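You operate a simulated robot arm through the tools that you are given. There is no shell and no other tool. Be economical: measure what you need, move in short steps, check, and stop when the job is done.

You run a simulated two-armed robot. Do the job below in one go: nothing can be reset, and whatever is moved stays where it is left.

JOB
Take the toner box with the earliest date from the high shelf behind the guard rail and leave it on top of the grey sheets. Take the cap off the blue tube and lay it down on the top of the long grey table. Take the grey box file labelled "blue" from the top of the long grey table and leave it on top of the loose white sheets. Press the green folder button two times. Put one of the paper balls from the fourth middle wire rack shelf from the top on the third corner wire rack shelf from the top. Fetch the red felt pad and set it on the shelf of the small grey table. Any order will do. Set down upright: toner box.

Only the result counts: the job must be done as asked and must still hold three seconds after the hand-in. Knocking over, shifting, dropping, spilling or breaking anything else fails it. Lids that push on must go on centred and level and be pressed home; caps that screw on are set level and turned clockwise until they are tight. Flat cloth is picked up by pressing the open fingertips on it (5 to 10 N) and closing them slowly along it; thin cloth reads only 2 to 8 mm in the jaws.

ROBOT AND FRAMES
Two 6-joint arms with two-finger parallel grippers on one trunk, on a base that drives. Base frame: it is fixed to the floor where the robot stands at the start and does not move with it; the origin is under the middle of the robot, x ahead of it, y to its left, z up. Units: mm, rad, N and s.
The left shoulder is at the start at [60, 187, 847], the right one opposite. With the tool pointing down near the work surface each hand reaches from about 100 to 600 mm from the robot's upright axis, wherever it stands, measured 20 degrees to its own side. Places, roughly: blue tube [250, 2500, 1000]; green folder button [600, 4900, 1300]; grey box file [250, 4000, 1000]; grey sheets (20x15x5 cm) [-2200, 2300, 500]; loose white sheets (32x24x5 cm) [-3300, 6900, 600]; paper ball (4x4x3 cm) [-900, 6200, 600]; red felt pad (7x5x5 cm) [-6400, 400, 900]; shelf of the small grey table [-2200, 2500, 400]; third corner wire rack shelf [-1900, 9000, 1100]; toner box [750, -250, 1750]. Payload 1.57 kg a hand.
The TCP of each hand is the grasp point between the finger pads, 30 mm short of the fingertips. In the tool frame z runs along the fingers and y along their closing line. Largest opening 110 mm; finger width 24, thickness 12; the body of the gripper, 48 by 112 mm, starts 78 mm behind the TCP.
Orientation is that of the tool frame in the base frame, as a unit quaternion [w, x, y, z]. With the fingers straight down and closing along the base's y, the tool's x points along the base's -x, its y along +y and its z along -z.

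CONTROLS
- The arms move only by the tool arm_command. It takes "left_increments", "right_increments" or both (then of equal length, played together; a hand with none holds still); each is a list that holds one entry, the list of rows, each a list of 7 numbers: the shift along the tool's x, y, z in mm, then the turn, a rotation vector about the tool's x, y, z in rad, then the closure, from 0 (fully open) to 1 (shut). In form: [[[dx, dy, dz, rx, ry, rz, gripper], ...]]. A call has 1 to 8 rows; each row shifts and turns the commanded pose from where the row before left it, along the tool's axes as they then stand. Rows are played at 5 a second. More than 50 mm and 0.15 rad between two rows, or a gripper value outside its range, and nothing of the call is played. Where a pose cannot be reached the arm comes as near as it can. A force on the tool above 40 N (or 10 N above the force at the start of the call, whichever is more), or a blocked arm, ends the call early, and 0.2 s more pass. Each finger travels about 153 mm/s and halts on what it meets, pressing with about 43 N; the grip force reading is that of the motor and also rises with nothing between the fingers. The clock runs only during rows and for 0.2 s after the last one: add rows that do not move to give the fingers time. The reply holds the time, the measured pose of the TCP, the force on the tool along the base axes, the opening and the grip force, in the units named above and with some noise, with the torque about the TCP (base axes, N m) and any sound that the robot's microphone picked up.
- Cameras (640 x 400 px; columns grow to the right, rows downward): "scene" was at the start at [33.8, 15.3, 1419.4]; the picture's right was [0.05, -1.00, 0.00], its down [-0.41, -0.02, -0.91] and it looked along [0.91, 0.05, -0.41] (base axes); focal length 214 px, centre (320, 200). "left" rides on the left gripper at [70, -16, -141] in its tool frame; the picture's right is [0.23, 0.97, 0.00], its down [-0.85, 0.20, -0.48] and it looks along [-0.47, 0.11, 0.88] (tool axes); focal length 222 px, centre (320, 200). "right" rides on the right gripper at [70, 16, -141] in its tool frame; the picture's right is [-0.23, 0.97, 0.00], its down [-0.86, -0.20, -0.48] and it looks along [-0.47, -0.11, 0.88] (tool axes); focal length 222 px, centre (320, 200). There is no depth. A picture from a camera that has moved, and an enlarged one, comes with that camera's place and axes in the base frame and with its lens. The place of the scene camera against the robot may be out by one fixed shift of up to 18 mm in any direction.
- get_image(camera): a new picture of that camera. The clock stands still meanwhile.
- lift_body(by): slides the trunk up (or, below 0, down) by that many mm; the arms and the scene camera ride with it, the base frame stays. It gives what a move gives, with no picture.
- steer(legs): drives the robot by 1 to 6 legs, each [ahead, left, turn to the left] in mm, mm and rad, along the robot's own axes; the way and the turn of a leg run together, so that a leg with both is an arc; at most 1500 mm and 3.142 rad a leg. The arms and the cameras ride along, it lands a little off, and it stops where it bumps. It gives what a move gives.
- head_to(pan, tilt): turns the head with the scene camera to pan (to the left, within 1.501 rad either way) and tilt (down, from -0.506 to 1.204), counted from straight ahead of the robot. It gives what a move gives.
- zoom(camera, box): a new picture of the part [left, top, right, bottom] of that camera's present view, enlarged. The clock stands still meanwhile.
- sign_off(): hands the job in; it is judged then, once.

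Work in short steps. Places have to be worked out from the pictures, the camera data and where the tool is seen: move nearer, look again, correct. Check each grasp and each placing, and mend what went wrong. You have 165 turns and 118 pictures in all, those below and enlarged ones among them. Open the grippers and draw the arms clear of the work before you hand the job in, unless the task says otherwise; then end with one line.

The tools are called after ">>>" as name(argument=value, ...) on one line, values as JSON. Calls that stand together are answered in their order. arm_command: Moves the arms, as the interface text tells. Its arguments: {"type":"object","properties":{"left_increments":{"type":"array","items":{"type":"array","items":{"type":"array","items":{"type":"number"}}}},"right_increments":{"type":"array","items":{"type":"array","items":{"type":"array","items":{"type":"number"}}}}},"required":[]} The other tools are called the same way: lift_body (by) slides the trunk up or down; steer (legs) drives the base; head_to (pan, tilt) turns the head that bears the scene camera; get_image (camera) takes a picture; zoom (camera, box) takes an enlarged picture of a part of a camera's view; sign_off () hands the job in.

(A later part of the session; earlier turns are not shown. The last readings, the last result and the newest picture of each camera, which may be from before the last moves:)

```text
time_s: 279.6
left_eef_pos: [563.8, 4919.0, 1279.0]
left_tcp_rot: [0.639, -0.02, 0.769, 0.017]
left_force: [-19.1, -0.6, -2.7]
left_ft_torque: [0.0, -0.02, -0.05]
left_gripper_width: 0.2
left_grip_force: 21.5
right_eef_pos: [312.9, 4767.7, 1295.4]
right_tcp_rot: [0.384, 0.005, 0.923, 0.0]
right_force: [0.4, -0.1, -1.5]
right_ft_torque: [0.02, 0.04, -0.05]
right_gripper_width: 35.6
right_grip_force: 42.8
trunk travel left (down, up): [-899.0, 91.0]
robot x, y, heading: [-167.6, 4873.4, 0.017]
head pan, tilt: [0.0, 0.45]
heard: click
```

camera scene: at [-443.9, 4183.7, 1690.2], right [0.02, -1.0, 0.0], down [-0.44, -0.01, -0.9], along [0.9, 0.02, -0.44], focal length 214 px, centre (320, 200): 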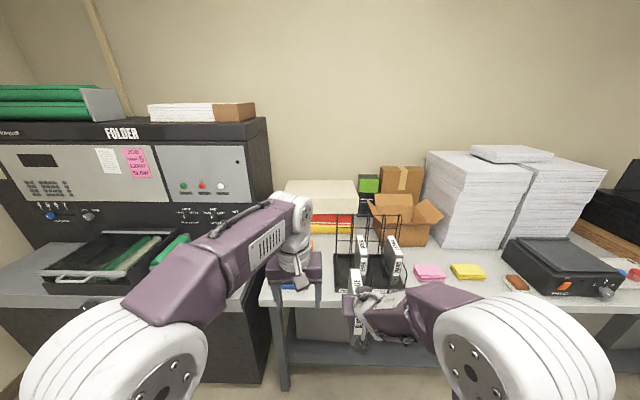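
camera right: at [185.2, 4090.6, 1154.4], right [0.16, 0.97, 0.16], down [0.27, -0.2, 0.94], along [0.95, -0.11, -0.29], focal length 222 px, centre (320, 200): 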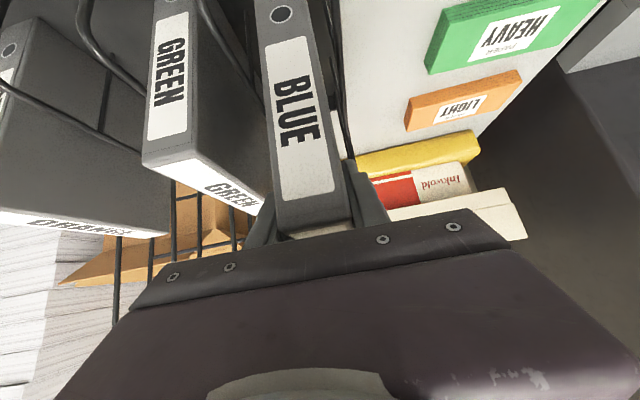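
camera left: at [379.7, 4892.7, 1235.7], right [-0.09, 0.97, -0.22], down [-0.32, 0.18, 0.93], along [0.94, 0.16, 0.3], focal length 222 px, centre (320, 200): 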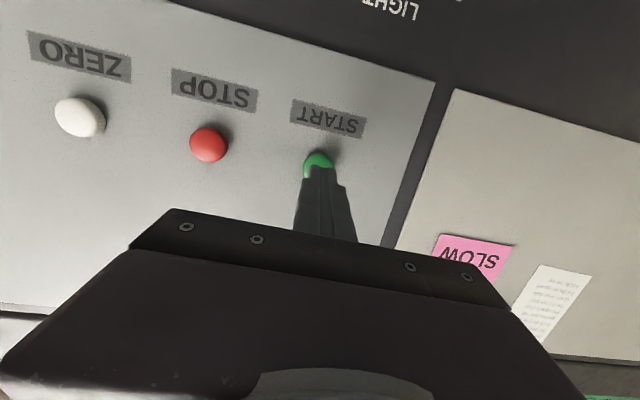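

Second click heard. I withdraw, drive back into the open and look north-west.

>>> arm_command(left_increments=[[[0, 0, -50, 0, 0, 0, 1], [0, 0, -50, 0, 0, 0, 1]]])

>>> steer(legs=[[-600, 0, 0]])

>>> head_to(pan=1.45, tilt=0.3)

>>> get_image(camera="scene")

```text
time_s: 280.2
left_eef_pos: [467.1, 4914.4, 1297.9]
left_tcp_rot: [0.64, -0.021, 0.768, 0.017]
left_force: [0.8, -0.3, 0.4]
left_ft_torque: [-0.04, 0.01, 0.02]
left_gripper_width: 0.0
left_grip_force: 21.3
right_eef_pos: [314.5, 4767.6, 1294.9]
right_tcp_rot: [0.382, 0.005, 0.924, 0.0]
right_force: [-0.2, -0.3, -1.7]
right_ft_torque: [-0.01, -0.01, 0.04]
right_gripper_width: 35.7
right_grip_force: 42.6
trunk travel left (down, up): [-899.0, 91.0]
robot x, y, heading: [-166.6, 4875.6, 0.015]
head pan, tilt: [0.0, 0.45]
```

```text
time_s: 283.6
left_eef_pos: [-127.9, 4904.9, 1294.5]
left_tcp_rot: [0.638, -0.02, 0.77, 0.016]
left_force: [-0.2, 0.2, -0.1]
left_ft_torque: [0.03, 0.04, 0.04]
left_gripper_width: 0.3
left_grip_force: 21.8
right_eef_pos: [-279.9, 4758.6, 1294.0]
right_tcp_rot: [0.381, 0.006, 0.924, -0.001]
right_force: [-0.5, 0.2, -1.7]
right_ft_torque: [0.01, 0.07, 0.03]
right_gripper_width: 35.5
right_grip_force: 42.7
trunk travel left (down, up): [-899.0, 91.0]
robot x, y, heading: [-765.7, 4869.4, 0.011]
head pan, tilt: [0.0, 0.45]
```

```text
time_s: 285.1
left_eef_pos: [-128.9, 4904.4, 1296.4]
left_tcp_rot: [0.639, -0.019, 0.769, 0.015]
left_force: [-0.1, -0.7, -0.2]
left_ft_torque: [-0.01, -0.02, 0.0]
left_gripper_width: 0.1
left_grip_force: 21.7
right_eef_pos: [-282.8, 4759.8, 1293.1]
right_tcp_rot: [0.381, 0.007, 0.924, -0.002]
right_force: [-0.3, -0.7, -1.7]
right_ft_torque: [0.01, 0.03, 0.0]
right_gripper_width: 35.5
right_grip_force: 42.8
trunk travel left (down, up): [-899.0, 91.0]
robot x, y, heading: [-763.8, 4869.7, 0.019]
head pan, tilt: [1.45, 0.3]
```

```text
20 pictures are left
camera scene: at [-813.5, 4971.6, 1854.2], right [0.99, -0.11, 0.0], down [-0.03, -0.29, -0.96], along [0.11, 0.95, -0.3], focal length 214 px, centre (320, 200)
```

scene: 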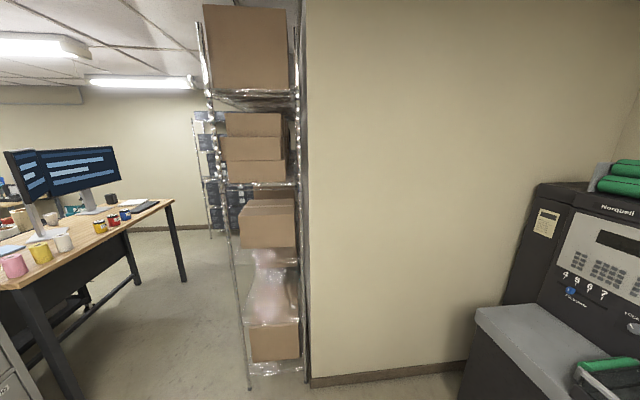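

The middle wire rack is at x -1200…-790, y≥6160. I zoom on its lower shelves for the paper balls.

>>> zoom(camera="scene", box=[190, 90, 330, 390])

```text
1.33 times, centred on (260, 240) of scene
camera zoom: at [-813.5, 4971.6, 1854.2], right [0.99, -0.11, 0.0], down [-0.03, -0.29, -0.96], along [0.11, 0.95, -0.3], focal length 286 px, centre (400, 147)
```

zoom: 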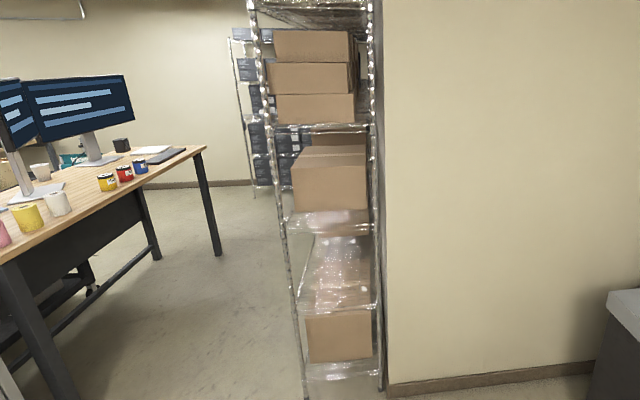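

Fourth shelf is about z 650 with a wide gap above. I turn to face it, come closer and lower the trunk.

>>> steer(legs=[[0, 0, 1.553], [280, 200, 0]])

>>> lift_body(by=-400)

>>> head_to(pan=0.0, tilt=0.5)

>>> get_image(camera="scene")

```text
time_s: 291.1
left_eef_pos: [-976.6, 5785.8, 1296.4]
left_tcp_rot: [-0.448, 0.549, -0.539, -0.456]
left_force: [0.9, 0.2, -0.2]
left_ft_torque: [0.02, 0.01, 0.01]
left_gripper_width: 0.3
left_grip_force: 21.3
right_eef_pos: [-833.6, 5629.7, 1293.5]
right_tcp_rot: [0.273, -0.639, 0.668, 0.266]
right_force: [-0.5, -0.7, -2.8]
right_ft_torque: [-0.02, 0.01, -0.01]
right_gripper_width: 35.9
right_grip_force: 42.4
trunk travel left (down, up): [-899.0, 91.0]
robot x, y, heading: [-961.4, 5150.7, 1.548]
head pan, tilt: [1.45, 0.3]
```

```text
time_s: 295.0
left_eef_pos: [-977.8, 5788.9, 895.8]
left_tcp_rot: [-0.447, 0.55, -0.539, -0.456]
left_force: [0.1, -0.3, -0.1]
left_ft_torque: [-0.01, 0.01, 0.01]
left_gripper_width: 0.0
left_grip_force: 21.0
right_eef_pos: [-837.0, 5631.0, 893.4]
right_tcp_rot: [0.274, -0.639, 0.668, 0.265]
right_force: [0.6, -0.5, -2.0]
right_ft_torque: [-0.05, -0.04, -0.01]
right_gripper_width: 35.7
right_grip_force: 42.6
trunk travel left (down, up): [-499.0, 491.0]
robot x, y, heading: [-964.3, 5149.3, 1.553]
head pan, tilt: [1.45, 0.3]
```

```text
time_s: 296.5
left_eef_pos: [-977.8, 5787.9, 895.3]
left_tcp_rot: [-0.447, 0.55, -0.538, -0.456]
left_force: [-0.4, 0.0, 0.1]
left_ft_torque: [-0.03, -0.01, 0.02]
left_gripper_width: 0.3
left_grip_force: 21.3
right_eef_pos: [-836.2, 5631.3, 894.0]
right_tcp_rot: [0.274, -0.639, 0.668, 0.265]
right_force: [0.1, 0.1, -2.1]
right_ft_torque: [-0.05, -0.02, 0.02]
right_gripper_width: 35.5
right_grip_force: 42.4
trunk travel left (down, up): [-499.0, 491.0]
robot x, y, heading: [-960.5, 5149.7, 1.55]
head pan, tilt: [0.0, 0.499]
```

```text
18 pictures are left
camera scene: at [-958.5, 5193.7, 1435.8], right [1.0, -0.02, 0.0], down [-0.01, -0.48, -0.88], along [0.02, 0.88, -0.48], focal length 214 px, centre (320, 200)
```

scene: 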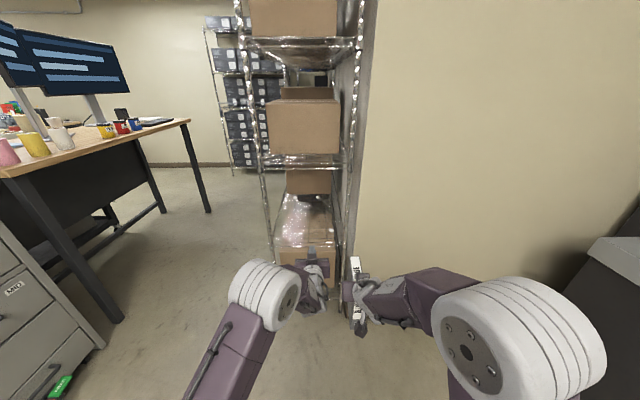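

I zoom on the fourth shelf.

>>> zoom(camera="scene", box=[255, 150, 365, 270])

```text
3.33 times, centred on (310, 210) of scene
camera zoom: at [-958.5, 5193.7, 1435.8], right [1.0, -0.02, 0.0], down [-0.01, -0.48, -0.88], along [0.02, 0.88, -0.48], focal length 715 px, centre (353, 167)
```

zoom: 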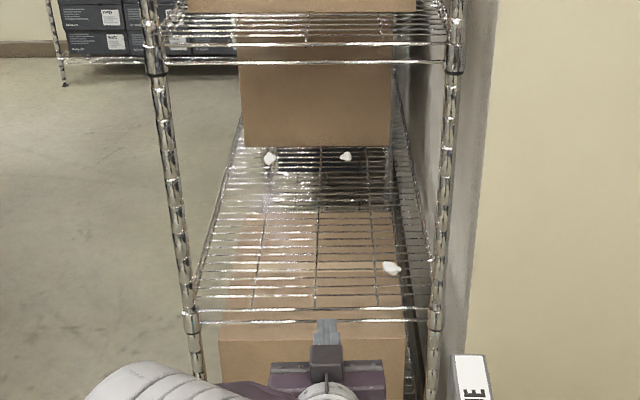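

Three paper balls lie on the shelf; the nearest is about [-867, 6267, 637]. I'll take it with the left hand at a slight yaw; first I pull the right hand (with file) back and to the right.

>>> arm_command(right_increments=[[[18.7, -44, -18.1, 0, 0, 0, 1], [18.7, -44, -18.1, 0, 0, 0, 1], [18.7, -44, -18.1, 0, 0, 0, 1], [18.7, -44, -18.1, 0, 0, 0, 1], [18.7, -44, -18.1, 0, 0, 0, 1], [0, 0, 0, 0, 0, 0, 1]]])

>>> arm_command(left_increments=[[[0, 0, 0, 0, 0, 0, 0.3], [0, 0, 0, 0, 0, 0, 0.3]]])

>>> lift_body(by=-215)

```text
refused: row 1 steps farther than a row can; nothing moved
```

```text
time_s: 297.1
left_eef_pos: [-978.1, 5788.9, 894.2]
left_tcp_rot: [-0.448, 0.549, -0.539, -0.455]
left_force: [0.0, -0.5, 0.3]
left_ft_torque: [0.0, 0.03, 0.01]
left_gripper_width: 77.1
left_grip_force: 0.1
right_eef_pos: [-835.8, 5631.0, 893.5]
right_tcp_rot: [0.274, -0.639, 0.668, 0.265]
right_force: [0.2, -0.1, -1.3]
right_ft_torque: [-0.03, 0.02, 0.01]
right_gripper_width: 35.6
right_grip_force: 42.8
trunk travel left (down, up): [-499.0, 491.0]
robot x, y, heading: [-961.2, 5146.1, 1.549]
head pan, tilt: [0.0, 0.499]
```

```text
time_s: 299.4
left_eef_pos: [-977.8, 5788.8, 681.0]
left_tcp_rot: [-0.447, 0.55, -0.538, -0.456]
left_force: [0.5, 0.1, -0.1]
left_ft_torque: [-0.01, -0.05, 0.0]
left_gripper_width: 76.8
left_grip_force: 0.0
right_eef_pos: [-836.2, 5630.5, 677.1]
right_tcp_rot: [0.274, -0.639, 0.668, 0.265]
right_force: [-0.1, 0.2, -1.7]
right_ft_torque: [-0.06, 0.0, -0.01]
right_gripper_width: 35.8
right_grip_force: 42.1
trunk travel left (down, up): [-284.0, 706.0]
robot x, y, heading: [-962.9, 5153.6, 1.553]
head pan, tilt: [0.0, 0.499]
```

Row too long; I repeat the right-hand retraction with smaller steps.

>>> arm_command(right_increments=[[[15, -38, -15, 0, 0, 0, 1], [15, -38, -15, 0, 0, 0, 1], [15, -38, -15, 0, 0, 0, 1], [15, -38, -15, 0, 0, 0, 1], [15, -38, -15, 0, 0, 0, 1], [15, -38, -15, 0, 0, 0, 1], [0, 0, 0, 0, 0, 0, 1]]])

>>> steer(legs=[[150, 130, -0.35]])

>>> get_image(camera="scene")

```text
time_s: 301.0
left_eef_pos: [-977.5, 5788.4, 681.0]
left_tcp_rot: [-0.447, 0.55, -0.539, -0.455]
left_force: [0.6, 0.1, 0.1]
left_ft_torque: [-0.01, 0.01, 0.01]
left_gripper_width: 77.0
left_grip_force: 0.0
right_eef_pos: [-771.0, 5580.4, 673.0]
right_tcp_rot: [0.276, -0.638, 0.669, 0.262]
right_force: [-0.5, 0.3, -2.5]
right_ft_torque: [-0.06, -0.01, 0.01]
right_gripper_width: 35.5
right_grip_force: 43.0
right hand out of reach, approached as far as the arm can: row 2, 3, 4, 5, 6
trunk travel left (down, up): [-284.0, 706.0]
robot x, y, heading: [-959.6, 5149.7, 1.55]
head pan, tilt: [0.0, 0.499]
```

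```text
time_s: 302.6
left_eef_pos: [-853.5, 5929.4, 680.2]
left_tcp_rot: [0.521, -0.447, 0.627, 0.37]
left_force: [0.3, 0.7, 0.4]
left_ft_torque: [0.02, 0.0, 0.02]
left_gripper_width: 77.0
left_grip_force: 0.1
right_eef_pos: [-731.7, 5661.1, 673.0]
right_tcp_rot: [0.318, -0.511, 0.771, 0.209]
right_force: [0.0, 0.4, -2.4]
right_ft_torque: [-0.03, 0.02, -0.01]
right_gripper_width: 35.8
right_grip_force: 42.1
trunk travel left (down, up): [-284.0, 706.0]
robot x, y, heading: [-1058.4, 5323.5, 1.199]
head pan, tilt: [0.0, 0.499]
```

```text
16 pictures are left
camera scene: at [-1044.2, 5364.9, 1220.8], right [0.93, -0.36, 0.0], down [-0.17, -0.45, -0.88], along [0.32, 0.82, -0.48], focal length 214 px, centre (320, 200)
```

scene: 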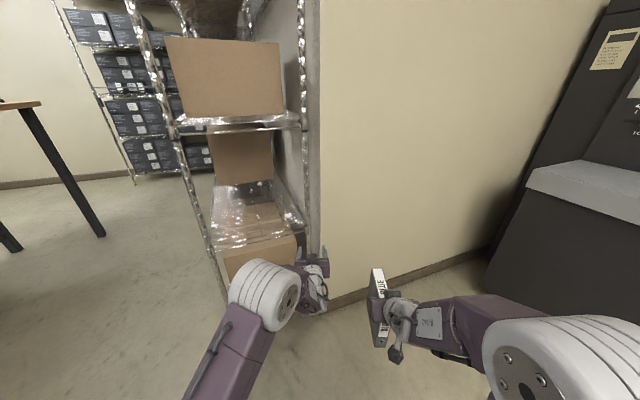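

Now I pitch the left hand a bit steeper (to keep its camera above the shelf), and drive left 135, ahead 190 to a standoff before the ball.

>>> arm_command(left_increments=[[[0, 0, 0, 0, 0.143, 0, 0.3], [0, 0, 0, 0, 0.143, 0, 0.3], [0, 0, 0, 0, 0, 0, 0.3]]])

>>> steer(legs=[[0, 135, 0], [190, 0, 0]])

>>> get_image(camera="left")

```text
time_s: 303.4
left_eef_pos: [-853.0, 5927.6, 680.8]
left_tcp_rot: [0.425, -0.495, 0.695, 0.302]
left_force: [-0.3, 0.5, 1.4]
left_ft_torque: [-0.01, 0.02, -0.04]
left_gripper_width: 76.9
left_grip_force: 0.0
right_eef_pos: [-731.7, 5661.6, 672.7]
right_tcp_rot: [0.317, -0.511, 0.771, 0.21]
right_force: [0.2, 0.9, -2.4]
right_ft_torque: [-0.03, 0.01, 0.0]
right_gripper_width: 35.7
right_grip_force: 42.5
trunk travel left (down, up): [-284.0, 706.0]
robot x, y, heading: [-1057.1, 5327.8, 1.202]
head pan, tilt: [0.0, 0.499]
```

```text
time_s: 305.9
left_eef_pos: [-908.3, 6155.8, 679.9]
left_tcp_rot: [0.425, -0.496, 0.694, 0.303]
left_force: [-0.9, 1.0, 0.5]
left_ft_torque: [-0.01, 0.02, -0.02]
left_gripper_width: 77.0
left_grip_force: 0.1
right_eef_pos: [-787.2, 5887.3, 672.6]
right_tcp_rot: [0.317, -0.511, 0.771, 0.209]
right_force: [0.6, 0.7, -2.3]
right_ft_torque: [-0.05, 0.0, 0.01]
right_gripper_width: 35.9
right_grip_force: 42.9
trunk travel left (down, up): [-284.0, 706.0]
robot x, y, heading: [-1112.9, 5549.2, 1.197]
head pan, tilt: [0.0, 0.499]
```

```text
15 pictures are left
camera left: at [-946.0, 6000.6, 683.2], right [-0.95, 0.22, -0.2], down [-0.2, 0.03, 0.98], along [0.22, 0.98, 0.02], focal length 222 px, centre (320, 200)
```

left: 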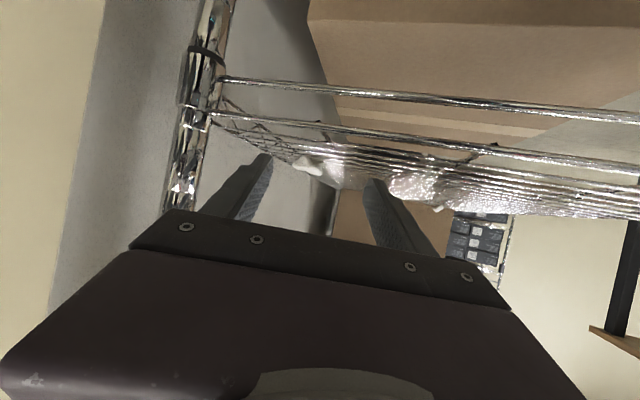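

Shelf surface ≈ z 640, ball ≈[-868,6240,655]. I advance so the ball lies between the fingertips.

>>> arm_command(left_increments=[[[-7.8, -2.2, 24.7, 0, 0, 0, 0.3], [-7.8, -2.2, 24.7, 0, 0, 0, 0.3], [-7.7, -2.2, 24.8, 0, 0, 0, 0.3], [0, 0, 0, 0, 0, 0, 0.3]]])

>>> get_image(camera="left")

```text
time_s: 306.9
left_eef_pos: [-879.4, 6225.5, 668.2]
left_tcp_rot: [0.426, -0.495, 0.694, 0.303]
left_force: [-0.3, -0.5, 0.5]
left_ft_torque: [0.03, 0.02, 0.02]
left_gripper_width: 77.1
left_grip_force: 0.1
right_eef_pos: [-788.1, 5887.7, 673.0]
right_tcp_rot: [0.317, -0.512, 0.77, 0.21]
right_force: [0.0, 0.9, -2.4]
right_ft_torque: [-0.03, 0.04, 0.0]
right_gripper_width: 35.5
right_grip_force: 42.8
trunk travel left (down, up): [-284.0, 706.0]
robot x, y, heading: [-1110.8, 5552.5, 1.201]
head pan, tilt: [0.0, 0.499]
```

```text
14 pictures are left
camera left: at [-915.4, 6070.5, 670.3], right [-0.95, 0.22, -0.2], down [-0.2, 0.03, 0.98], along [0.22, 0.98, 0.02], focal length 222 px, centre (320, 200)
```

left: 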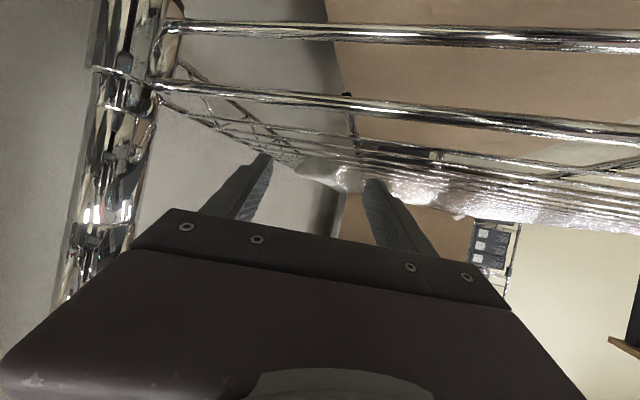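

The ball sits between the fingertips. I go 8 mm further and close.

>>> arm_command(left_increments=[[[-3.6, 0, 7.1, 0, 0, 0, 0.3], [0, 0, 0, 0, 0, 0, 0.5], [0, 0, 0, 0, 0, 0, 0.65], [0, 0, 0, 0, 0, 0, 0.8], [0, 0, 0, 0, 0, 0, 1], [0, 0, 0, 0, 0, 0, 1]]])

```text
time_s: 308.3
left_eef_pos: [-876.3, 6232.6, 667.1]
left_tcp_rot: [0.426, -0.496, 0.693, 0.304]
left_force: [0.2, 0.5, 0.1]
left_ft_torque: [0.01, 0.0, -0.03]
left_gripper_width: 30.4
left_grip_force: 39.5
right_eef_pos: [-787.9, 5888.3, 673.2]
right_tcp_rot: [0.317, -0.511, 0.771, 0.21]
right_force: [-0.8, -0.7, -2.4]
right_ft_torque: [-0.05, 0.04, -0.01]
right_gripper_width: 35.8
right_grip_force: 42.9
trunk travel left (down, up): [-284.0, 706.0]
robot x, y, heading: [-1112.4, 5550.5, 1.198]
head pan, tilt: [0.0, 0.499]
```

Holding it at 30 mm. I lift 40 and back straight out.

>>> lift_body(by=40)

>>> steer(legs=[[-350, 0, 0], [0, 0, 0.37]])

>>> lift_body(by=400)

>>> head_to(pan=0.6, tilt=0.35)

>>> get_image(camera="scene")

```text
time_s: 309.1
left_eef_pos: [-875.4, 6232.3, 706.8]
left_tcp_rot: [0.425, -0.495, 0.694, 0.303]
left_force: [0.4, 0.6, 0.1]
left_ft_torque: [0.0, 0.0, 0.01]
left_gripper_width: 31.5
left_grip_force: 40.4
right_eef_pos: [-787.7, 5889.0, 712.2]
right_tcp_rot: [0.317, -0.512, 0.771, 0.21]
right_force: [-0.6, 0.1, -1.2]
right_ft_torque: [-0.07, 0.02, 0.01]
right_gripper_width: 35.7
right_grip_force: 42.4
trunk travel left (down, up): [-324.0, 666.0]
robot x, y, heading: [-1113.5, 5551.7, 1.197]
head pan, tilt: [0.0, 0.499]
```

```text
time_s: 312.5
left_eef_pos: [-1263.8, 5947.0, 708.4]
left_tcp_rot: [-0.365, 0.612, -0.593, -0.375]
left_force: [0.8, -0.3, -0.4]
left_ft_torque: [0.02, 0.0, -0.01]
left_gripper_width: 31.3
left_grip_force: 40.5
right_eef_pos: [-1059.1, 5658.0, 713.0]
right_tcp_rot: [0.273, -0.644, 0.664, 0.265]
right_force: [-0.4, 0.5, -2.9]
right_ft_torque: [-0.02, 0.02, 0.01]
right_gripper_width: 35.6
right_grip_force: 42.5
trunk travel left (down, up): [-324.0, 666.0]
robot x, y, heading: [-1240.3, 5223.2, 1.57]
head pan, tilt: [0.0, 0.499]
```

```text
time_s: 316.3
left_eef_pos: [-1264.4, 5947.7, 1107.6]
left_tcp_rot: [-0.363, 0.613, -0.592, -0.375]
left_force: [0.1, 0.1, -0.4]
left_ft_torque: [-0.02, 0.01, 0.0]
left_gripper_width: 31.7
left_grip_force: 39.7
right_eef_pos: [-1057.7, 5656.4, 1113.1]
right_tcp_rot: [0.274, -0.644, 0.664, 0.264]
right_force: [-0.5, -0.4, -2.0]
right_ft_torque: [-0.08, -0.02, -0.01]
right_gripper_width: 35.7
right_grip_force: 42.8
trunk travel left (down, up): [-724.0, 266.0]
robot x, y, heading: [-1241.2, 5228.6, 1.567]
head pan, tilt: [0.0, 0.499]
```

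```text
time_s: 317.3
left_eef_pos: [-1263.4, 5947.0, 1107.6]
left_tcp_rot: [-0.363, 0.614, -0.592, -0.376]
left_force: [-0.3, -0.5, 0.3]
left_ft_torque: [0.0, -0.01, -0.04]
left_gripper_width: 31.3
left_grip_force: 39.8
right_eef_pos: [-1057.6, 5656.3, 1112.4]
right_tcp_rot: [0.273, -0.644, 0.664, 0.264]
right_force: [0.1, -0.1, -2.1]
right_ft_torque: [-0.05, -0.02, -0.03]
right_gripper_width: 35.7
right_grip_force: 42.3
trunk travel left (down, up): [-724.0, 266.0]
robot x, y, heading: [-1242.7, 5226.3, 1.562]
head pan, tilt: [0.6, 0.351]
```

```text
13 pictures are left
camera scene: at [-1291.3, 5253.4, 1674.5], right [0.83, 0.56, 0.0], down [0.19, -0.28, -0.94], along [-0.53, 0.78, -0.34], focal length 214 px, centre (320, 200)
```

scene: 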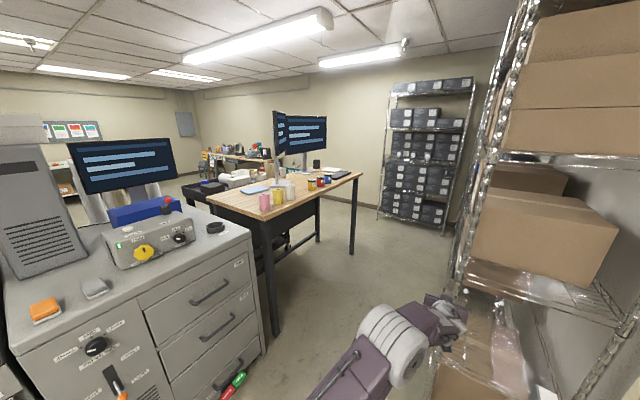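

The corner wire rack stands at x -2430…-1420, y≈8950. I go left then north along the corridor and stop short of it.

>>> steer(legs=[[0, 510, 0.0], [1300, 0, 0], [1200, 0, 0]])

>>> head_to(pan=0.0, tilt=0.35)

>>> get_image(camera="scene")

```text
time_s: 332.1
left_eef_pos: [-1680.6, 8435.1, 1108.1]
left_tcp_rot: [0.371, -0.602, 0.604, 0.369]
left_force: [0.1, 0.1, 1.0]
left_ft_torque: [0.0, -0.04, -0.01]
left_gripper_width: 30.8
left_grip_force: 39.7
right_eef_pos: [-1486.4, 8137.1, 1113.5]
right_tcp_rot: [0.278, -0.631, 0.676, 0.259]
right_force: [-0.2, 0.0, -2.5]
right_ft_torque: [-0.06, 0.0, 0.0]
right_gripper_width: 35.7
right_grip_force: 42.7
trunk travel left (down, up): [-724.0, 266.0]
robot x, y, heading: [-1689.0, 7711.2, 1.521]
head pan, tilt: [0.6, 0.351]
```

```text
time_s: 333.1
left_eef_pos: [-1680.2, 8434.6, 1107.9]
left_tcp_rot: [0.37, -0.602, 0.603, 0.369]
left_force: [-0.2, -0.5, 0.3]
left_ft_torque: [-0.01, 0.0, 0.01]
left_gripper_width: 30.7
left_grip_force: 39.6
right_eef_pos: [-1487.7, 8138.0, 1113.0]
right_tcp_rot: [0.279, -0.63, 0.677, 0.259]
right_force: [-0.4, -0.5, -3.2]
right_ft_torque: [-0.06, 0.03, 0.04]
right_gripper_width: 35.7
right_grip_force: 42.7
trunk travel left (down, up): [-724.0, 266.0]
robot x, y, heading: [-1686.9, 7713.1, 1.532]
head pan, tilt: [0.0, 0.351]
```

```text
12 pictures are left
camera scene: at [-1682.4, 7757.9, 1674.5], right [1.0, -0.04, 0.0], down [-0.01, -0.34, -0.94], along [0.04, 0.94, -0.34], focal length 214 px, centre (320, 200)
```

scene: 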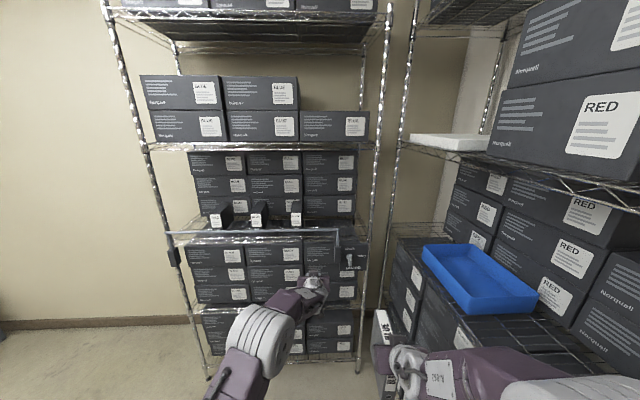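

The facing rack matches the corner rack; its third shelf seems to have a bar in front. I zoom.

>>> zoom(camera="scene", box=[150, 130, 390, 300])

```text
2.35 times, centred on (270, 215) of scene
camera zoom: at [-1682.4, 7757.9, 1674.5], right [1.0, -0.04, 0.0], down [-0.01, -0.34, -0.94], along [0.04, 0.94, -0.34], focal length 505 px, centre (438, 165)
```

zoom: 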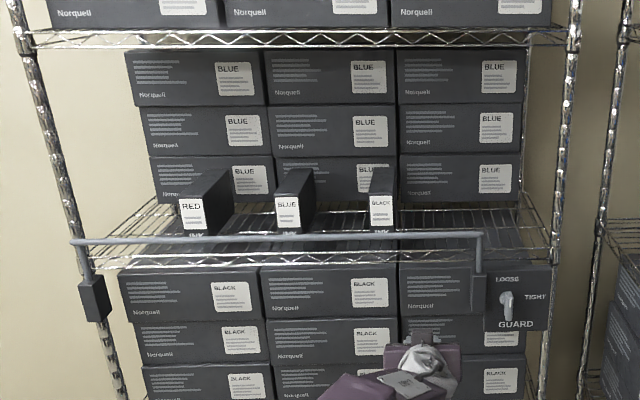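

The third shelf has free room right of the BLACK ink box, behind a rail (top ≈ z 1165, shelf ≈ 1123). I raise, pitch the left hand to 45° and come up to the rail.

>>> lift_body(by=120)

>>> arm_command(left_increments=[[[0, 0, 0, 0, 0.14, 0, 1], [0, 0, 0, 0, 0.14, 0, 1], [0, 0, 0, 0, 0.03, 0, 1]]])

>>> steer(legs=[[0, -25, 0.03], [215, 0, 0]])

>>> get_image(camera="left")

```text
time_s: 334.6
left_eef_pos: [-1680.2, 8436.2, 1227.8]
left_tcp_rot: [0.371, -0.602, 0.603, 0.369]
left_force: [0.4, 0.4, -0.3]
left_ft_torque: [-0.02, 0.01, 0.04]
left_gripper_width: 30.8
left_grip_force: 39.4
right_eef_pos: [-1486.2, 8138.6, 1231.7]
right_tcp_rot: [0.279, -0.631, 0.676, 0.259]
right_force: [0.0, -0.1, -2.2]
right_ft_torque: [-0.08, 0.0, 0.01]
right_gripper_width: 36.0
right_grip_force: 42.6
trunk travel left (down, up): [-844.0, 146.0]
robot x, y, heading: [-1685.6, 7710.2, 1.526]
head pan, tilt: [0.0, 0.351]
```

```text
time_s: 335.4
left_eef_pos: [-1686.2, 8438.9, 1227.8]
left_tcp_rot: [-0.285, 0.649, -0.638, -0.299]
left_force: [0.4, 0.1, -0.7]
left_ft_torque: [-0.01, -0.01, 0.0]
left_gripper_width: 31.5
left_grip_force: 40.2
left hand out of reach, approached as far as the arm can: row 2
right_eef_pos: [-1486.4, 8138.3, 1232.4]
right_tcp_rot: [0.279, -0.63, 0.677, 0.259]
right_force: [-0.9, -0.5, -2.8]
right_ft_torque: [-0.04, -0.04, 0.02]
right_gripper_width: 35.8
right_grip_force: 42.8
trunk travel left (down, up): [-844.0, 146.0]
robot x, y, heading: [-1686.9, 7710.9, 1.532]
head pan, tilt: [0.0, 0.351]
```

```text
time_s: 337.5
left_eef_pos: [-1681.6, 8650.5, 1230.5]
left_tcp_rot: [-0.282, 0.658, -0.629, -0.303]
left_force: [-0.1, -0.2, 0.3]
left_ft_torque: [0.0, -0.02, -0.01]
left_gripper_width: 31.4
left_grip_force: 39.9
right_eef_pos: [-1473.7, 8354.7, 1233.6]
right_tcp_rot: [0.276, -0.64, 0.667, 0.264]
right_force: [1.0, 0.4, -1.4]
right_ft_torque: [-0.07, -0.02, -0.06]
right_gripper_width: 35.8
right_grip_force: 42.3
trunk travel left (down, up): [-844.0, 146.0]
robot x, y, heading: [-1658.1, 7925.9, 1.56]
head pan, tilt: [0.0, 0.351]
```

```text
10 pictures are left
camera left: at [-1657.3, 8497.8, 1271.1], right [-0.97, -0.2, -0.16], down [-0.2, 0.19, 0.96], along [-0.16, 0.96, -0.22], focal length 222 px, centre (320, 200)
```

left: 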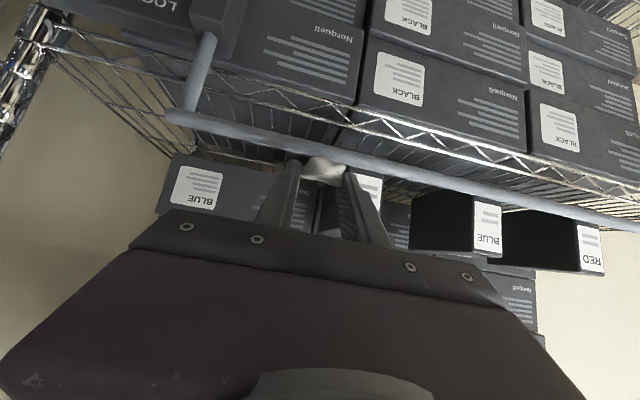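

Ball held, rail ahead. I raise 20, shift right 42 to miss the BLACK ink box, and advance 165 over the rail.

>>> lift_body(by=20)

>>> steer(legs=[[0, -42, 0], [165, 0, 0]])

>>> get_image(camera="left")

```text
time_s: 338.1
left_eef_pos: [-1681.2, 8651.0, 1248.7]
left_tcp_rot: [-0.282, 0.658, -0.629, -0.304]
left_force: [0.2, 0.0, 0.5]
left_ft_torque: [-0.01, -0.01, -0.02]
left_gripper_width: 31.3
left_grip_force: 40.1
right_eef_pos: [-1471.0, 8356.0, 1253.1]
right_tcp_rot: [0.274, -0.641, 0.667, 0.263]
right_force: [0.2, 0.2, -2.9]
right_ft_torque: [-0.04, -0.03, 0.0]
right_gripper_width: 35.5
right_grip_force: 42.4
trunk travel left (down, up): [-864.0, 126.0]
robot x, y, heading: [-1654.9, 7927.3, 1.556]
head pan, tilt: [0.0, 0.351]
```

```text
time_s: 340.1
left_eef_pos: [-1634.3, 8812.3, 1250.6]
left_tcp_rot: [-0.282, 0.657, -0.628, -0.305]
left_force: [0.1, -0.5, -0.4]
left_ft_torque: [-0.02, 0.0, 0.01]
left_gripper_width: 31.4
left_grip_force: 40.2
right_eef_pos: [-1426.1, 8516.6, 1252.7]
right_tcp_rot: [0.275, -0.64, 0.667, 0.264]
right_force: [0.3, -0.3, -1.6]
right_ft_torque: [-0.02, 0.01, 0.01]
right_gripper_width: 35.9
right_grip_force: 42.8
trunk travel left (down, up): [-864.0, 126.0]
robot x, y, heading: [-1614.9, 8088.0, 1.557]
head pan, tilt: [0.0, 0.351]
```

```text
9 pictures are left
camera left: at [-1610.6, 8660.6, 1291.4], right [-0.97, -0.2, -0.16], down [-0.2, 0.19, 0.96], along [-0.16, 0.96, -0.22], focal length 222 px, centre (320, 200)
```

left: 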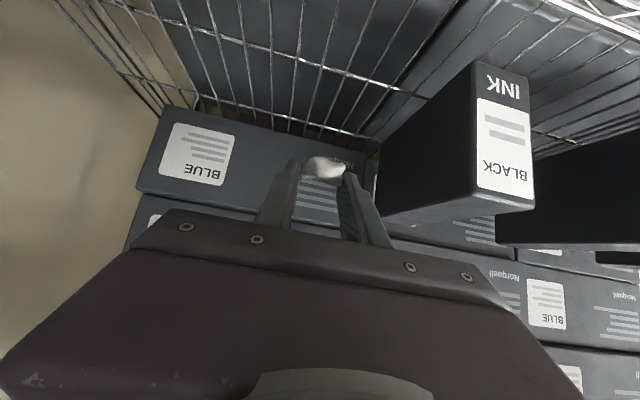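

Past the rail with free shelf beneath. I lower in steps to contact.

>>> arm_command(left_increments=[[[30.2, 0, 26.2, 0, 0, 0, 1], [22.7, 0, 19.7, 0, 0, 0, 1], [6, 0, 5.2, 0, 0, 0, 1], [5, 0, 4.3, 0, 0, 0, 1], [4, 0, 3.4, 0, 0, 0, 1], [4, 0, 3.4, 0, 0, 0, 1], [4, 0, 3.4, 0, 0, 0, 1], [4, 0, 3.4, 0, 0, 0, 1]]])

```text
time_s: 341.9
left_eef_pos: [-1636.3, 8815.8, 1149.0]
left_tcp_rot: [-0.285, 0.657, -0.628, -0.306]
left_force: [-0.8, 4.6, 17.9]
left_ft_torque: [0.44, 0.04, 0.03]
left_gripper_width: 31.3
left_grip_force: 40.1
right_eef_pos: [-1426.8, 8518.7, 1253.5]
right_tcp_rot: [0.276, -0.64, 0.667, 0.263]
right_force: [-0.9, 0.2, -1.1]
right_ft_torque: [-0.06, 0.01, -0.03]
right_gripper_width: 35.7
right_grip_force: 43.0
trunk travel left (down, up): [-864.0, 126.0]
robot x, y, heading: [-1614.4, 8090.0, 1.558]
head pan, tilt: [0.0, 0.351]
```

Contact at z≈1149. I ease up 2 mm, open part-way and rise.

>>> arm_command(left_increments=[[[-2, 0, -1.5, 0, 0, 0, 0.8], [0, 0, 0, 0, 0, 0, 0.6], [0, 0, 0, 0, 0, 0, 0.45], [0, 0, 0, 0, 0, 0, 0.45], [-22.7, 0, -19.7, 0, 0, 0, 0.45], [-30.2, 0, -26.2, 0, 0, 0, 0.45], [-30.2, 0, -26.2, 0, 0, 0, 0.45]]])

>>> get_image(camera="left")

```text
time_s: 343.5
left_eef_pos: [-1635.7, 8815.1, 1255.6]
left_tcp_rot: [-0.281, 0.658, -0.629, -0.304]
left_force: [0.0, 0.6, 0.6]
left_ft_torque: [-0.01, 0.02, 0.02]
left_gripper_width: 60.3
left_grip_force: 0.0
right_eef_pos: [-1426.9, 8520.9, 1251.9]
right_tcp_rot: [0.275, -0.641, 0.667, 0.263]
right_force: [-0.9, 0.2, -1.4]
right_ft_torque: [-0.04, -0.03, 0.01]
right_gripper_width: 35.5
right_grip_force: 42.5
trunk travel left (down, up): [-864.0, 126.0]
robot x, y, heading: [-1615.3, 8090.6, 1.561]
head pan, tilt: [0.0, 0.351]
```

```text
8 pictures are left
camera left: at [-1611.6, 8662.6, 1296.6], right [-0.97, -0.2, -0.16], down [-0.2, 0.19, 0.96], along [-0.16, 0.96, -0.23], focal length 222 px, centre (320, 200)
```

left: 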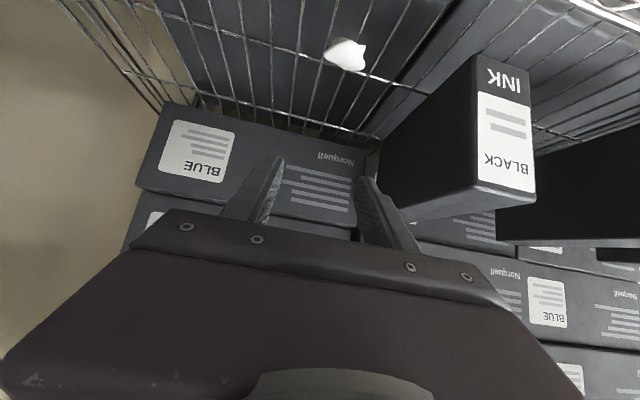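

The ball lies on the third shelf. I back out and look west for the loose white sheets.

>>> steer(legs=[[-330, 0, 0], [0, 300, 0]])

>>> head_to(pan=1.5, tilt=0.5)

>>> get_image(camera="scene")

```text
time_s: 347.3
left_eef_pos: [-1936.6, 8486.8, 1255.1]
left_tcp_rot: [-0.281, 0.657, -0.63, -0.304]
left_force: [0.0, -0.7, -0.5]
left_ft_torque: [0.0, 0.01, 0.03]
left_gripper_width: 60.5
left_grip_force: 0.1
right_eef_pos: [-1727.7, 8193.3, 1252.3]
right_tcp_rot: [0.274, -0.64, 0.667, 0.264]
right_force: [0.8, -0.5, -2.3]
right_ft_torque: [-0.03, -0.01, 0.01]
right_gripper_width: 35.5
right_grip_force: 43.2
trunk travel left (down, up): [-864.0, 126.0]
robot x, y, heading: [-1915.9, 7764.3, 1.559]
head pan, tilt: [0.0, 0.351]
```

```text
time_s: 348.9
left_eef_pos: [-1937.3, 8487.1, 1256.5]
left_tcp_rot: [-0.281, 0.658, -0.629, -0.303]
left_force: [0.3, -0.4, -0.1]
left_ft_torque: [-0.02, -0.02, 0.0]
left_gripper_width: 60.5
left_grip_force: 0.0
right_eef_pos: [-1728.6, 8193.5, 1251.7]
right_tcp_rot: [0.275, -0.639, 0.668, 0.263]
right_force: [0.6, 0.9, -1.5]
right_ft_torque: [-0.07, 0.05, -0.02]
right_gripper_width: 35.8
right_grip_force: 42.5
trunk travel left (down, up): [-864.0, 126.0]
robot x, y, heading: [-1917.2, 7762.2, 1.557]
head pan, tilt: [1.499, 0.499]
```

```text
7 pictures are left
camera scene: at [-2005.9, 7722.8, 1800.8], right [0.09, 1.0, 0.0], down [0.48, -0.04, -0.88], along [-0.87, 0.08, -0.48], focal length 214 px, centre (320, 200)
```

scene: 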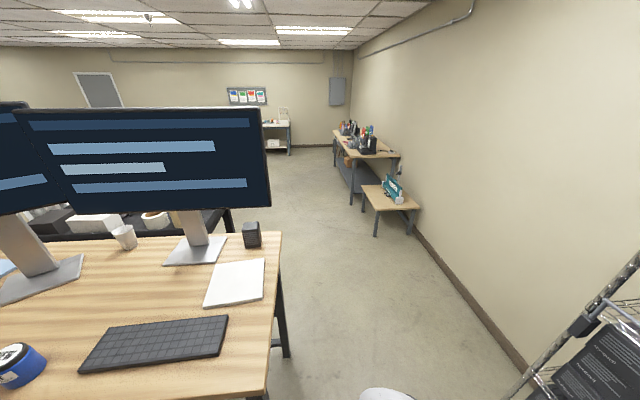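

The sheets are hidden behind the desk's monitors. I go around the north end and look from there.

>>> steer(legs=[[240, 1380, 0], [0, 400, 0], [0, 0, 1.3]])

>>> head_to(pan=1.4, tilt=0.5)

>>> get_image(camera="scene")

```text
time_s: 361.2
left_eef_pos: [-4403.4, 8183.0, 1257.0]
left_tcp_rot: [-0.037, 0.905, -0.096, -0.412]
left_force: [0.9, -0.3, 0.0]
left_ft_torque: [0.0, 0.02, 0.0]
left_gripper_width: 60.4
left_grip_force: 0.1
right_eef_pos: [-4066.3, 8310.4, 1252.5]
right_tcp_rot: [-0.057, 0.915, -0.137, -0.376]
right_force: [0.0, 0.0, -2.0]
right_ft_torque: [-0.04, -0.07, 0.01]
right_gripper_width: 35.7
right_grip_force: 42.9
trunk travel left (down, up): [-864.0, 126.0]
robot x, y, heading: [-3698.5, 8021.4, 2.873]
head pan, tilt: [1.499, 0.499]
```

```text
time_s: 361.9
left_eef_pos: [-4404.0, 8182.2, 1254.8]
left_tcp_rot: [-0.037, 0.905, -0.096, -0.412]
left_force: [0.5, 0.5, 1.1]
left_ft_torque: [-0.01, -0.01, -0.01]
left_gripper_width: 60.4
left_grip_force: 0.0
right_eef_pos: [-4066.3, 8310.1, 1253.2]
right_tcp_rot: [-0.058, 0.915, -0.138, -0.376]
right_force: [-0.1, 0.5, -2.0]
right_ft_torque: [-0.01, -0.05, -0.02]
right_gripper_width: 35.6
right_grip_force: 42.5
trunk travel left (down, up): [-864.0, 126.0]
robot x, y, heading: [-3698.5, 8022.3, 2.869]
head pan, tilt: [1.4, 0.499]
```

```text
6 pictures are left
camera scene: at [-3678.8, 7933.7, 1800.8], right [-0.9, 0.43, 0.0], down [0.2, 0.43, -0.88], along [-0.37, -0.79, -0.48], focal length 214 px, centre (320, 200)
```

scene: 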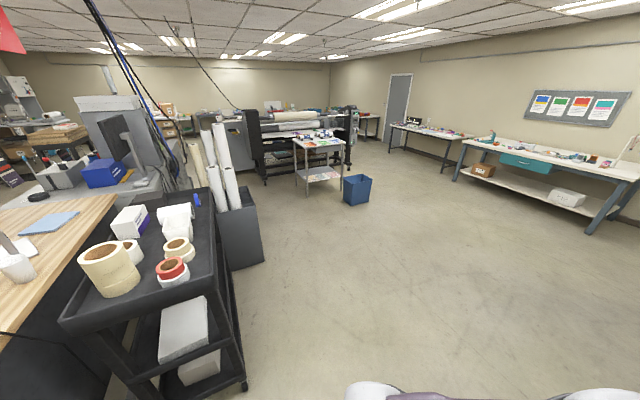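

A black utility cart beside the desk holds a white stack on its middle shelf at about [-3300,6950,600]. I zoom on it.

>>> zoom(camera="scene", box=[50, 190, 290, 400])

```text
1.90 times, centred on (170, 295) of scene
camera zoom: at [-3678.8, 7933.7, 1800.8], right [-0.9, 0.43, 0.0], down [0.2, 0.43, -0.88], along [-0.37, -0.79, -0.48], focal length 408 px, centre (606, 19)
```

zoom: 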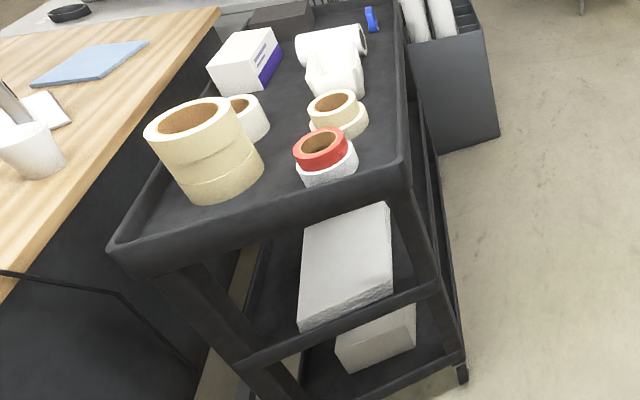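

The tray above leaves too little room for the 45° grip, so I'll set the file upright on the open floor here and regrasp it with a flatter hand. I lower the trunk.

>>> lift_body(by=-400)

>>> lift_body(by=-400)

>>> arm_command(right_increments=[[[20.9, 0, 21.5, 0, 0, 0, 1], [20.9, 0, 21.5, 0, 0, 0, 1], [20.9, 0, 21.5, 0, 0, 0, 1], [20.9, 0, 21.5, 0, 0, 0, 1], [20.9, 0, 21.5, 0, 0, 0, 1], [0, 0, 0, 0, 0, 0, 1]]])

```text
time_s: 365.7
left_eef_pos: [-4404.9, 8182.8, 856.0]
left_tcp_rot: [-0.037, 0.906, -0.096, -0.412]
left_force: [-0.4, -0.1, -0.3]
left_ft_torque: [-0.01, 0.02, 0.0]
left_gripper_width: 60.4
left_grip_force: 0.1
right_eef_pos: [-4066.6, 8309.6, 852.9]
right_tcp_rot: [-0.056, 0.915, -0.136, -0.376]
right_force: [-0.4, 0.0, -1.1]
right_ft_torque: [-0.01, -0.03, 0.01]
right_gripper_width: 35.6
right_grip_force: 42.1
trunk travel left (down, up): [-464.0, 526.0]
robot x, y, heading: [-3704.1, 8023.0, 2.87]
head pan, tilt: [1.4, 0.499]
```

```text
time_s: 369.6
left_eef_pos: [-4404.4, 8182.2, 455.7]
left_tcp_rot: [-0.036, 0.905, -0.096, -0.412]
left_force: [0.0, 0.3, 0.4]
left_ft_torque: [-0.02, -0.02, -0.03]
left_gripper_width: 60.4
left_grip_force: 0.0
right_eef_pos: [-4067.0, 8310.3, 452.6]
right_tcp_rot: [-0.057, 0.915, -0.137, -0.376]
right_force: [0.9, 0.3, -1.7]
right_ft_torque: [-0.01, -0.04, 0.0]
right_gripper_width: 35.9
right_grip_force: 42.8
trunk travel left (down, up): [-64.0, 926.0]
robot x, y, heading: [-3700.3, 8022.0, 2.872]
head pan, tilt: [1.4, 0.499]
```

```text
time_s: 371.0
left_eef_pos: [-4403.9, 8182.9, 456.1]
left_tcp_rot: [-0.037, 0.905, -0.095, -0.413]
left_force: [0.9, -0.8, -0.2]
left_ft_torque: [0.02, 0.02, 0.01]
left_gripper_width: 60.5
left_grip_force: 0.0
right_eef_pos: [-4084.7, 8299.8, 373.9]
right_tcp_rot: [-0.073, 0.918, -0.132, -0.368]
right_force: [-0.3, -0.2, -2.5]
right_ft_torque: [0.0, -0.05, 0.01]
right_gripper_width: 35.8
right_grip_force: 42.8
right hand out of reach, approached as far as the arm can: row 1, 2, 3, 4, 5
trunk travel left (down, up): [-64.0, 926.0]
robot x, y, heading: [-3700.1, 8022.0, 2.873]
head pan, tilt: [1.4, 0.499]
```

Too near the body to reach lower; I extend the hand forward first, then go down.

>>> arm_command(right_increments=[[[-28, 8, 28, 0, 0, 0, 1], [-28, 8, 28, 0, 0, 0, 1], [-28, 8, 28, 0, 0, 0, 1], [20.9, 0, 21.5, 0, 0, 0, 1], [20.9, 0, 21.5, 0, 0, 0, 1], [20.9, 0, 21.5, 0, 0, 0, 1], [20.9, 0, 21.5, 0, 0, 0, 1], [0, 0, 0, 0, 0, 0, 1]]])

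```text
time_s: 372.8
left_eef_pos: [-4403.5, 8182.8, 455.1]
left_tcp_rot: [-0.037, 0.905, -0.096, -0.413]
left_force: [-0.3, -0.7, -0.3]
left_ft_torque: [0.0, 0.0, 0.01]
left_gripper_width: 60.8
left_grip_force: 0.2
right_eef_pos: [-4219.2, 8313.7, 260.5]
right_tcp_rot: [-0.066, 0.916, -0.135, -0.372]
right_force: [0.2, 0.5, -1.8]
right_ft_torque: [0.0, -0.05, -0.02]
right_gripper_width: 35.8
right_grip_force: 42.9
right hand out of reach, approached as far as the arm can: row 6, 7
trunk travel left (down, up): [-64.0, 926.0]
robot x, y, heading: [-3697.9, 8019.5, 2.876]
head pan, tilt: [1.4, 0.499]
```

I lower the trunk the last 60 and extend a bit more while going down slowly.

>>> lift_body(by=-58)

>>> arm_command(right_increments=[[[-28, 0, 28, 0, 0, 0, 1], [-28, 0, 28, 0, 0, 0, 1], [14, 0, 14, 0, 0, 0, 1], [8, 0, 8, 0, 0, 0, 1], [5, 0, 5, 0, 0, 0, 1], [5, 0, 5, 0, 0, 0, 1], [5, 0, 5, 0, 0, 0, 1], [5, 0, 5, 0, 0, 0, 1]]])

```text
time_s: 373.7
left_eef_pos: [-4404.2, 8183.1, 397.2]
left_tcp_rot: [-0.038, 0.905, -0.097, -0.412]
left_force: [0.0, 0.5, -0.1]
left_ft_torque: [-0.02, 0.02, 0.03]
left_gripper_width: 60.7
left_grip_force: 0.0
right_eef_pos: [-4219.1, 8313.9, 204.1]
right_tcp_rot: [-0.065, 0.916, -0.135, -0.373]
right_force: [0.5, 0.0, -1.6]
right_ft_torque: [0.02, -0.07, -0.02]
right_gripper_width: 35.5
right_grip_force: 42.3
trunk travel left (down, up): [-6.0, 984.0]
robot x, y, heading: [-3702.2, 8023.6, 2.871]
head pan, tilt: [1.4, 0.499]
```

```text
time_s: 375.5
left_eef_pos: [-4403.6, 8181.9, 397.6]
left_tcp_rot: [-0.037, 0.905, -0.096, -0.412]
left_force: [0.4, -0.2, -0.1]
left_ft_torque: [-0.01, -0.01, 0.03]
left_gripper_width: 60.4
left_grip_force: 0.1
right_eef_pos: [-4294.8, 8337.8, 143.9]
right_tcp_rot: [-0.065, 0.916, -0.134, -0.373]
right_force: [2.0, -0.3, 2.4]
right_ft_torque: [-0.06, 0.09, 0.03]
right_gripper_width: 35.9
right_grip_force: 42.6
trunk travel left (down, up): [-6.0, 984.0]
robot x, y, heading: [-3700.3, 8022.0, 2.874]
head pan, tilt: [1.4, 0.499]
```

Light contact at z 144. I press 3 mm more to judge level.

>>> arm_command(right_increments=[[[2.5, 0, 2.5, 0, 0, 0, 1], [0, 0, 0, 0, 0, 0, 1]]])

```text
time_s: 376.1
left_eef_pos: [-4403.4, 8182.1, 398.3]
left_tcp_rot: [-0.038, 0.905, -0.096, -0.413]
left_force: [0.0, -0.2, 0.0]
left_ft_torque: [0.0, 0.02, 0.01]
left_gripper_width: 60.7
left_grip_force: 0.1
right_eef_pos: [-4295.5, 8339.4, 143.2]
right_tcp_rot: [-0.065, 0.915, -0.134, -0.375]
right_force: [4.3, -2.6, 14.9]
right_ft_torque: [-0.02, 1.06, 0.1]
right_gripper_width: 35.7
right_grip_force: 43.0
trunk travel left (down, up): [-6.0, 984.0]
robot x, y, heading: [-3696.9, 8021.4, 2.877]
head pan, tilt: [1.4, 0.499]
```

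The far end bears; I tilt the hand up by 0.02 and read again.

>>> arm_command(right_increments=[[[0, 0, 0, 0, -0.02, 0, 1], [0, 0, 0, 0, 0, 0, 1]]])

```text
time_s: 376.7
left_eef_pos: [-4402.9, 8183.0, 399.7]
left_tcp_rot: [-0.037, 0.904, -0.096, -0.414]
left_force: [0.2, 0.3, 0.6]
left_ft_torque: [0.01, -0.01, 0.0]
left_gripper_width: 60.8
left_grip_force: 0.1
right_eef_pos: [-4294.6, 8338.1, 144.0]
right_tcp_rot: [-0.067, 0.911, -0.134, -0.384]
right_force: [2.8, 0.5, 23.7]
right_ft_torque: [-0.62, -1.55, 0.13]
right_gripper_width: 35.9
right_grip_force: 42.5
trunk travel left (down, up): [-6.0, 984.0]
robot x, y, heading: [-3698.8, 8020.9, 2.874]
head pan, tilt: [1.4, 0.499]
```

Level is in between; I turn back 0.008, release, and back out along the axis.

>>> arm_command(right_increments=[[[0, 0, 0, 0, 0.008, 0, 1], [0, 0, 0, 0, 0, 0, 0.6], [0, 0, 0, 0, 0, 0, 0.35], [0, 0, 0, 0, 0, 0, 0.15], [0, 0, -50, 0, 0, 0, 0.15], [0, 0, -50, 0, 0, 0, 0.15]]])

>>> arm_command(right_increments=[[[7, 0, -7.2, 0, -0.1, 0, 0.15], [6.2, 0, -7.8, 0, -0.1, 0, 0.15], [5.4, 0, -8.4, 0, -0.1, 0, 0.15], [4.5, 0, -8.9, 0, -0.1, 0, 0.15], [28.9, 0, 11.2, 0, 0, 0, 0.15], [28.9, 0, 11.2, 0, 0, 0, 0.15], [28.9, 0, 11.2, 0, 0, 0, 0.15], [0, 0, 0, 0, 0, 0, 0.15]]])

>>> get_image(camera="right")

```text
time_s: 378.1
left_eef_pos: [-4404.2, 8182.8, 396.7]
left_tcp_rot: [-0.037, 0.905, -0.097, -0.413]
left_force: [0.0, -0.3, 0.0]
left_ft_torque: [-0.03, 0.04, -0.02]
left_gripper_width: 60.4
left_grip_force: 0.2
right_eef_pos: [-4227.5, 8315.8, 211.3]
right_tcp_rot: [-0.066, 0.914, -0.135, -0.377]
right_force: [-0.1, 0.0, -0.6]
right_ft_torque: [0.01, 0.01, -0.04]
right_gripper_width: 93.4
right_grip_force: 0.1
trunk travel left (down, up): [-6.0, 984.0]
robot x, y, heading: [-3699.9, 8017.9, 2.873]
head pan, tilt: [1.4, 0.499]
```

```text
time_s: 379.9
left_eef_pos: [-4403.9, 8181.9, 397.0]
left_tcp_rot: [-0.037, 0.905, -0.096, -0.413]
left_force: [0.0, -0.5, -0.3]
left_ft_torque: [0.0, 0.04, -0.01]
left_gripper_width: 60.6
left_grip_force: 0.0
right_eef_pos: [-4277.1, 8319.2, 153.4]
right_tcp_rot: [-0.117, 0.826, -0.105, -0.542]
right_force: [-0.9, 0.1, -0.7]
right_ft_torque: [-0.02, 0.0, -0.02]
right_gripper_width: 93.7
right_grip_force: 0.1
right hand out of reach, approached as far as the arm can: row 1, 2, 3, 4, 6, 7
trunk travel left (down, up): [-6.0, 984.0]
robot x, y, heading: [-3696.2, 8025.7, 2.869]
head pan, tilt: [1.4, 0.499]
```

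```text
4 pictures are left
camera right: at [-4131.9, 8256.3, 143.2], right [-0.38, -0.92, 0.13], down [0.14, 0.08, 0.99], along [-0.91, 0.39, 0.1], focal length 222 px, centre (320, 200)
```

right: 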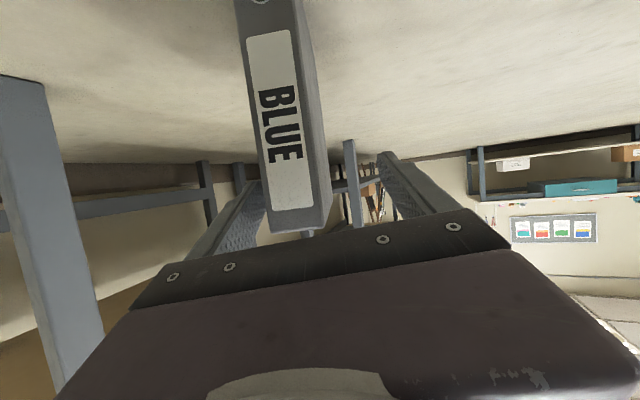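

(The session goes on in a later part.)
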